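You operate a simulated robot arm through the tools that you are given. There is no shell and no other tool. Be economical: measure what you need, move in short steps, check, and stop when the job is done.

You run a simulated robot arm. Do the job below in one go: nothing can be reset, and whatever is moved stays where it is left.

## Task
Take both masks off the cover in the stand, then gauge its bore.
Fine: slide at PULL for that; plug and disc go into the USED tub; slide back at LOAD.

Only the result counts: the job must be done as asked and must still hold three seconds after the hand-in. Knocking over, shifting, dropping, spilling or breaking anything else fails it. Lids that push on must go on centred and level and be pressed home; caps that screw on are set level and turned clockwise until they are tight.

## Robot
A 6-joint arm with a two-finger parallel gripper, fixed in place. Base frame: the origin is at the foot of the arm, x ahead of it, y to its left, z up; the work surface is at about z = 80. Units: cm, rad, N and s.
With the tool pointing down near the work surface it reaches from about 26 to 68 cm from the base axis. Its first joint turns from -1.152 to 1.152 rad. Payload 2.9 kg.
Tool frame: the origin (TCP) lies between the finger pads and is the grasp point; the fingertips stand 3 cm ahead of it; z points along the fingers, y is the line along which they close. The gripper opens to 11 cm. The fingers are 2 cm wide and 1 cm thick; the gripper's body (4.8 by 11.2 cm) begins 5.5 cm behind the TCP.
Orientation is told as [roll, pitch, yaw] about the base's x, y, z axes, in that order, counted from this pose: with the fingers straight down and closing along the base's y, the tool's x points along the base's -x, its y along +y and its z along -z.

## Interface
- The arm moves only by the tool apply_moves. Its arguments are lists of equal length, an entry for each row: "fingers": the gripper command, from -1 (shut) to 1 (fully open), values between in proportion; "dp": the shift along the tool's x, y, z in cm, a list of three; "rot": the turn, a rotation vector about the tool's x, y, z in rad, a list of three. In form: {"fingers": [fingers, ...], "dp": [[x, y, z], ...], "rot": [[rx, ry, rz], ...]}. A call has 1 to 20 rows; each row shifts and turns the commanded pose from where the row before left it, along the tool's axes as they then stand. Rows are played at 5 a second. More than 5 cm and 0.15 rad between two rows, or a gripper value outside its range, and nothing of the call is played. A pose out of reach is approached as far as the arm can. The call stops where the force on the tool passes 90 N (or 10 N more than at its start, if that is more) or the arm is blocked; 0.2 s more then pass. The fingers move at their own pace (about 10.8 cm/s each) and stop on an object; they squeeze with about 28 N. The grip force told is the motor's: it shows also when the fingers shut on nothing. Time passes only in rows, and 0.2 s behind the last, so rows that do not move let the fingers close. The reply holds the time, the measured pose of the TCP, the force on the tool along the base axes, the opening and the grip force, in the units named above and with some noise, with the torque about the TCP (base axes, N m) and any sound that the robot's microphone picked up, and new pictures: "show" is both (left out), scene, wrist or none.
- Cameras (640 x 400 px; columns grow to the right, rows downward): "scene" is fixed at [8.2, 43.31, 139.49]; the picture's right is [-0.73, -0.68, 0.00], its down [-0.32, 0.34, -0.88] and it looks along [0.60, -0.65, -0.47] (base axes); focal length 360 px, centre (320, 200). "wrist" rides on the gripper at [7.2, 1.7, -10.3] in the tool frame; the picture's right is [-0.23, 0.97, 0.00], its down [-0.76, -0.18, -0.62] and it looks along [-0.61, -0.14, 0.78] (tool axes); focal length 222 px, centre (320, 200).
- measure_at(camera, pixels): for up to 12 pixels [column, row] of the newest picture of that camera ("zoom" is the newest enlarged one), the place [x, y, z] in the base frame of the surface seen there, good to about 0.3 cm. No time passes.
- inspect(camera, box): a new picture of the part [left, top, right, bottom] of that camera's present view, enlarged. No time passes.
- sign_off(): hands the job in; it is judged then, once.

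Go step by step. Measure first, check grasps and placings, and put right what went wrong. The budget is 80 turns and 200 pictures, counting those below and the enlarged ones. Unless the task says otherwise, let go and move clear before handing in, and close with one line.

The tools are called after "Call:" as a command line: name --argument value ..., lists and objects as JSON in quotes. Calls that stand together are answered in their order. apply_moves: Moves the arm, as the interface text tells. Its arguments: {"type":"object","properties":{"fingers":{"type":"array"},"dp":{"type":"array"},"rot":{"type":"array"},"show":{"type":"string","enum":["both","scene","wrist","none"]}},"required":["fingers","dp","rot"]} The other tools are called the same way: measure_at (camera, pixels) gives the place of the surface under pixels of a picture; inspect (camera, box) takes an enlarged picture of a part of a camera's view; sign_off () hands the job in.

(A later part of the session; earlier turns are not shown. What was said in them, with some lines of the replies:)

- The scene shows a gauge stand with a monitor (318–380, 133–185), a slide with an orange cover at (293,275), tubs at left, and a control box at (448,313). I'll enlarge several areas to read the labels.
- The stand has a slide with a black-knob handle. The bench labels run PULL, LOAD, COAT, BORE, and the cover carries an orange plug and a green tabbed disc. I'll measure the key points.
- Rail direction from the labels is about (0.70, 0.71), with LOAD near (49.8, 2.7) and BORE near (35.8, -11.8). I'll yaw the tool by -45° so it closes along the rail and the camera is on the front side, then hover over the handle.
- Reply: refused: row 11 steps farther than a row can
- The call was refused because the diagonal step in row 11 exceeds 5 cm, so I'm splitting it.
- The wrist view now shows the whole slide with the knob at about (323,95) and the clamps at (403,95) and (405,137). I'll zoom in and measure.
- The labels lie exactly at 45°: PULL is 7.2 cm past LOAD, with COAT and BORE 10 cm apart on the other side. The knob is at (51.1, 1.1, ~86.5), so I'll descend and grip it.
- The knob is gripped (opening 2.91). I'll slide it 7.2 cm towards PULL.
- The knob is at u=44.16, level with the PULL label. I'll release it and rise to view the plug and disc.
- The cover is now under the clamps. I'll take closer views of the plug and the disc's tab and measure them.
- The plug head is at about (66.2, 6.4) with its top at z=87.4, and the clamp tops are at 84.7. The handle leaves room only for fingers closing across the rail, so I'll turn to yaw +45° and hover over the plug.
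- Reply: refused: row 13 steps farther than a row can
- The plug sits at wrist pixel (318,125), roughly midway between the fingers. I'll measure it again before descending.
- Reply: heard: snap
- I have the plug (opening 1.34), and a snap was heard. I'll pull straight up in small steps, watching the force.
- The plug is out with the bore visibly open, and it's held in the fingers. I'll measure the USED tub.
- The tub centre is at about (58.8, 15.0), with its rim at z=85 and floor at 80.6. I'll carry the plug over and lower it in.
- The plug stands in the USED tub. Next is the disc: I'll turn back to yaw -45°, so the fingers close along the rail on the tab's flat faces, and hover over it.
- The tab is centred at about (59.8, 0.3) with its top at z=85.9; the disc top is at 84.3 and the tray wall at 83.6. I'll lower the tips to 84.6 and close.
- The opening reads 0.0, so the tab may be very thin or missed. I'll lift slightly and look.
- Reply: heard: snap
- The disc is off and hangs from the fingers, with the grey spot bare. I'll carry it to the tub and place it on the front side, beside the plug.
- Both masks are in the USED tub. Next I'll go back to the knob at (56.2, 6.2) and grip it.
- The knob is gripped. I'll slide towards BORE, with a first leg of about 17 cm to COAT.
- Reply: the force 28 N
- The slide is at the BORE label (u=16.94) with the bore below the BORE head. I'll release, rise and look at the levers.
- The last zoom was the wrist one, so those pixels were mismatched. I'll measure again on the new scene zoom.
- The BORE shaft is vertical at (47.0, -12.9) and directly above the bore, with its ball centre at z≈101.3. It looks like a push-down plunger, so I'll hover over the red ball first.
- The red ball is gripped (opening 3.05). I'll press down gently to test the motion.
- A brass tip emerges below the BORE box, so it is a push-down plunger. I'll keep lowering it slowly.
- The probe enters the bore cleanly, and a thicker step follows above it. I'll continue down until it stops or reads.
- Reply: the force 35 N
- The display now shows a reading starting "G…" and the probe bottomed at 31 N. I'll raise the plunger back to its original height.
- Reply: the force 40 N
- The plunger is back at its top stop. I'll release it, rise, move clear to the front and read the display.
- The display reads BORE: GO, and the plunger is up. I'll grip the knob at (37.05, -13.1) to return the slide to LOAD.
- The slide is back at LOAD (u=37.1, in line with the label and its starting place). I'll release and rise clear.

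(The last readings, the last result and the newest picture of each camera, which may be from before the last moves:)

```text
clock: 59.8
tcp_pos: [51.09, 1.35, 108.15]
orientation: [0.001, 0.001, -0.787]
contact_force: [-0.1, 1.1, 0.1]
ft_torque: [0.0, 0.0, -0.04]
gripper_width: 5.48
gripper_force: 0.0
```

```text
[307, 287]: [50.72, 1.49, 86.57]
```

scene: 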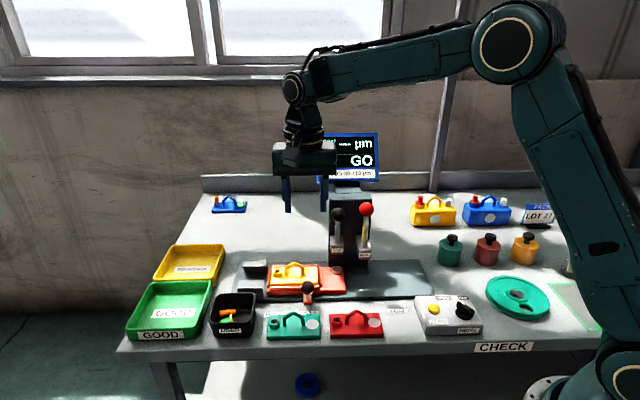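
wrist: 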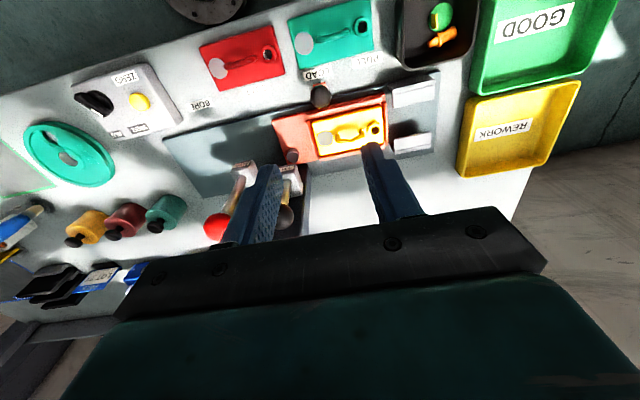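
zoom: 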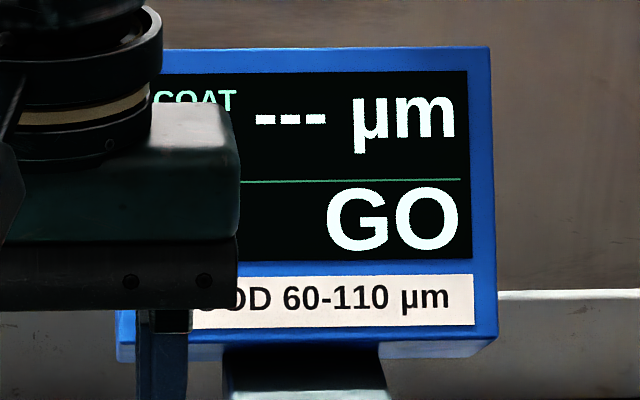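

The final pictures show the slide at LOAD, both masks in the USED tub, the BORE plunger up and the display at GO. The arm is clear, so I'm handing in.

Call:
sign_off

```text
The job is handed in.
```

I took both masks off at PULL and put them in the USED tub, gauged the bore (the display reads GO), and returned the slide to LOAD with the arm clear.
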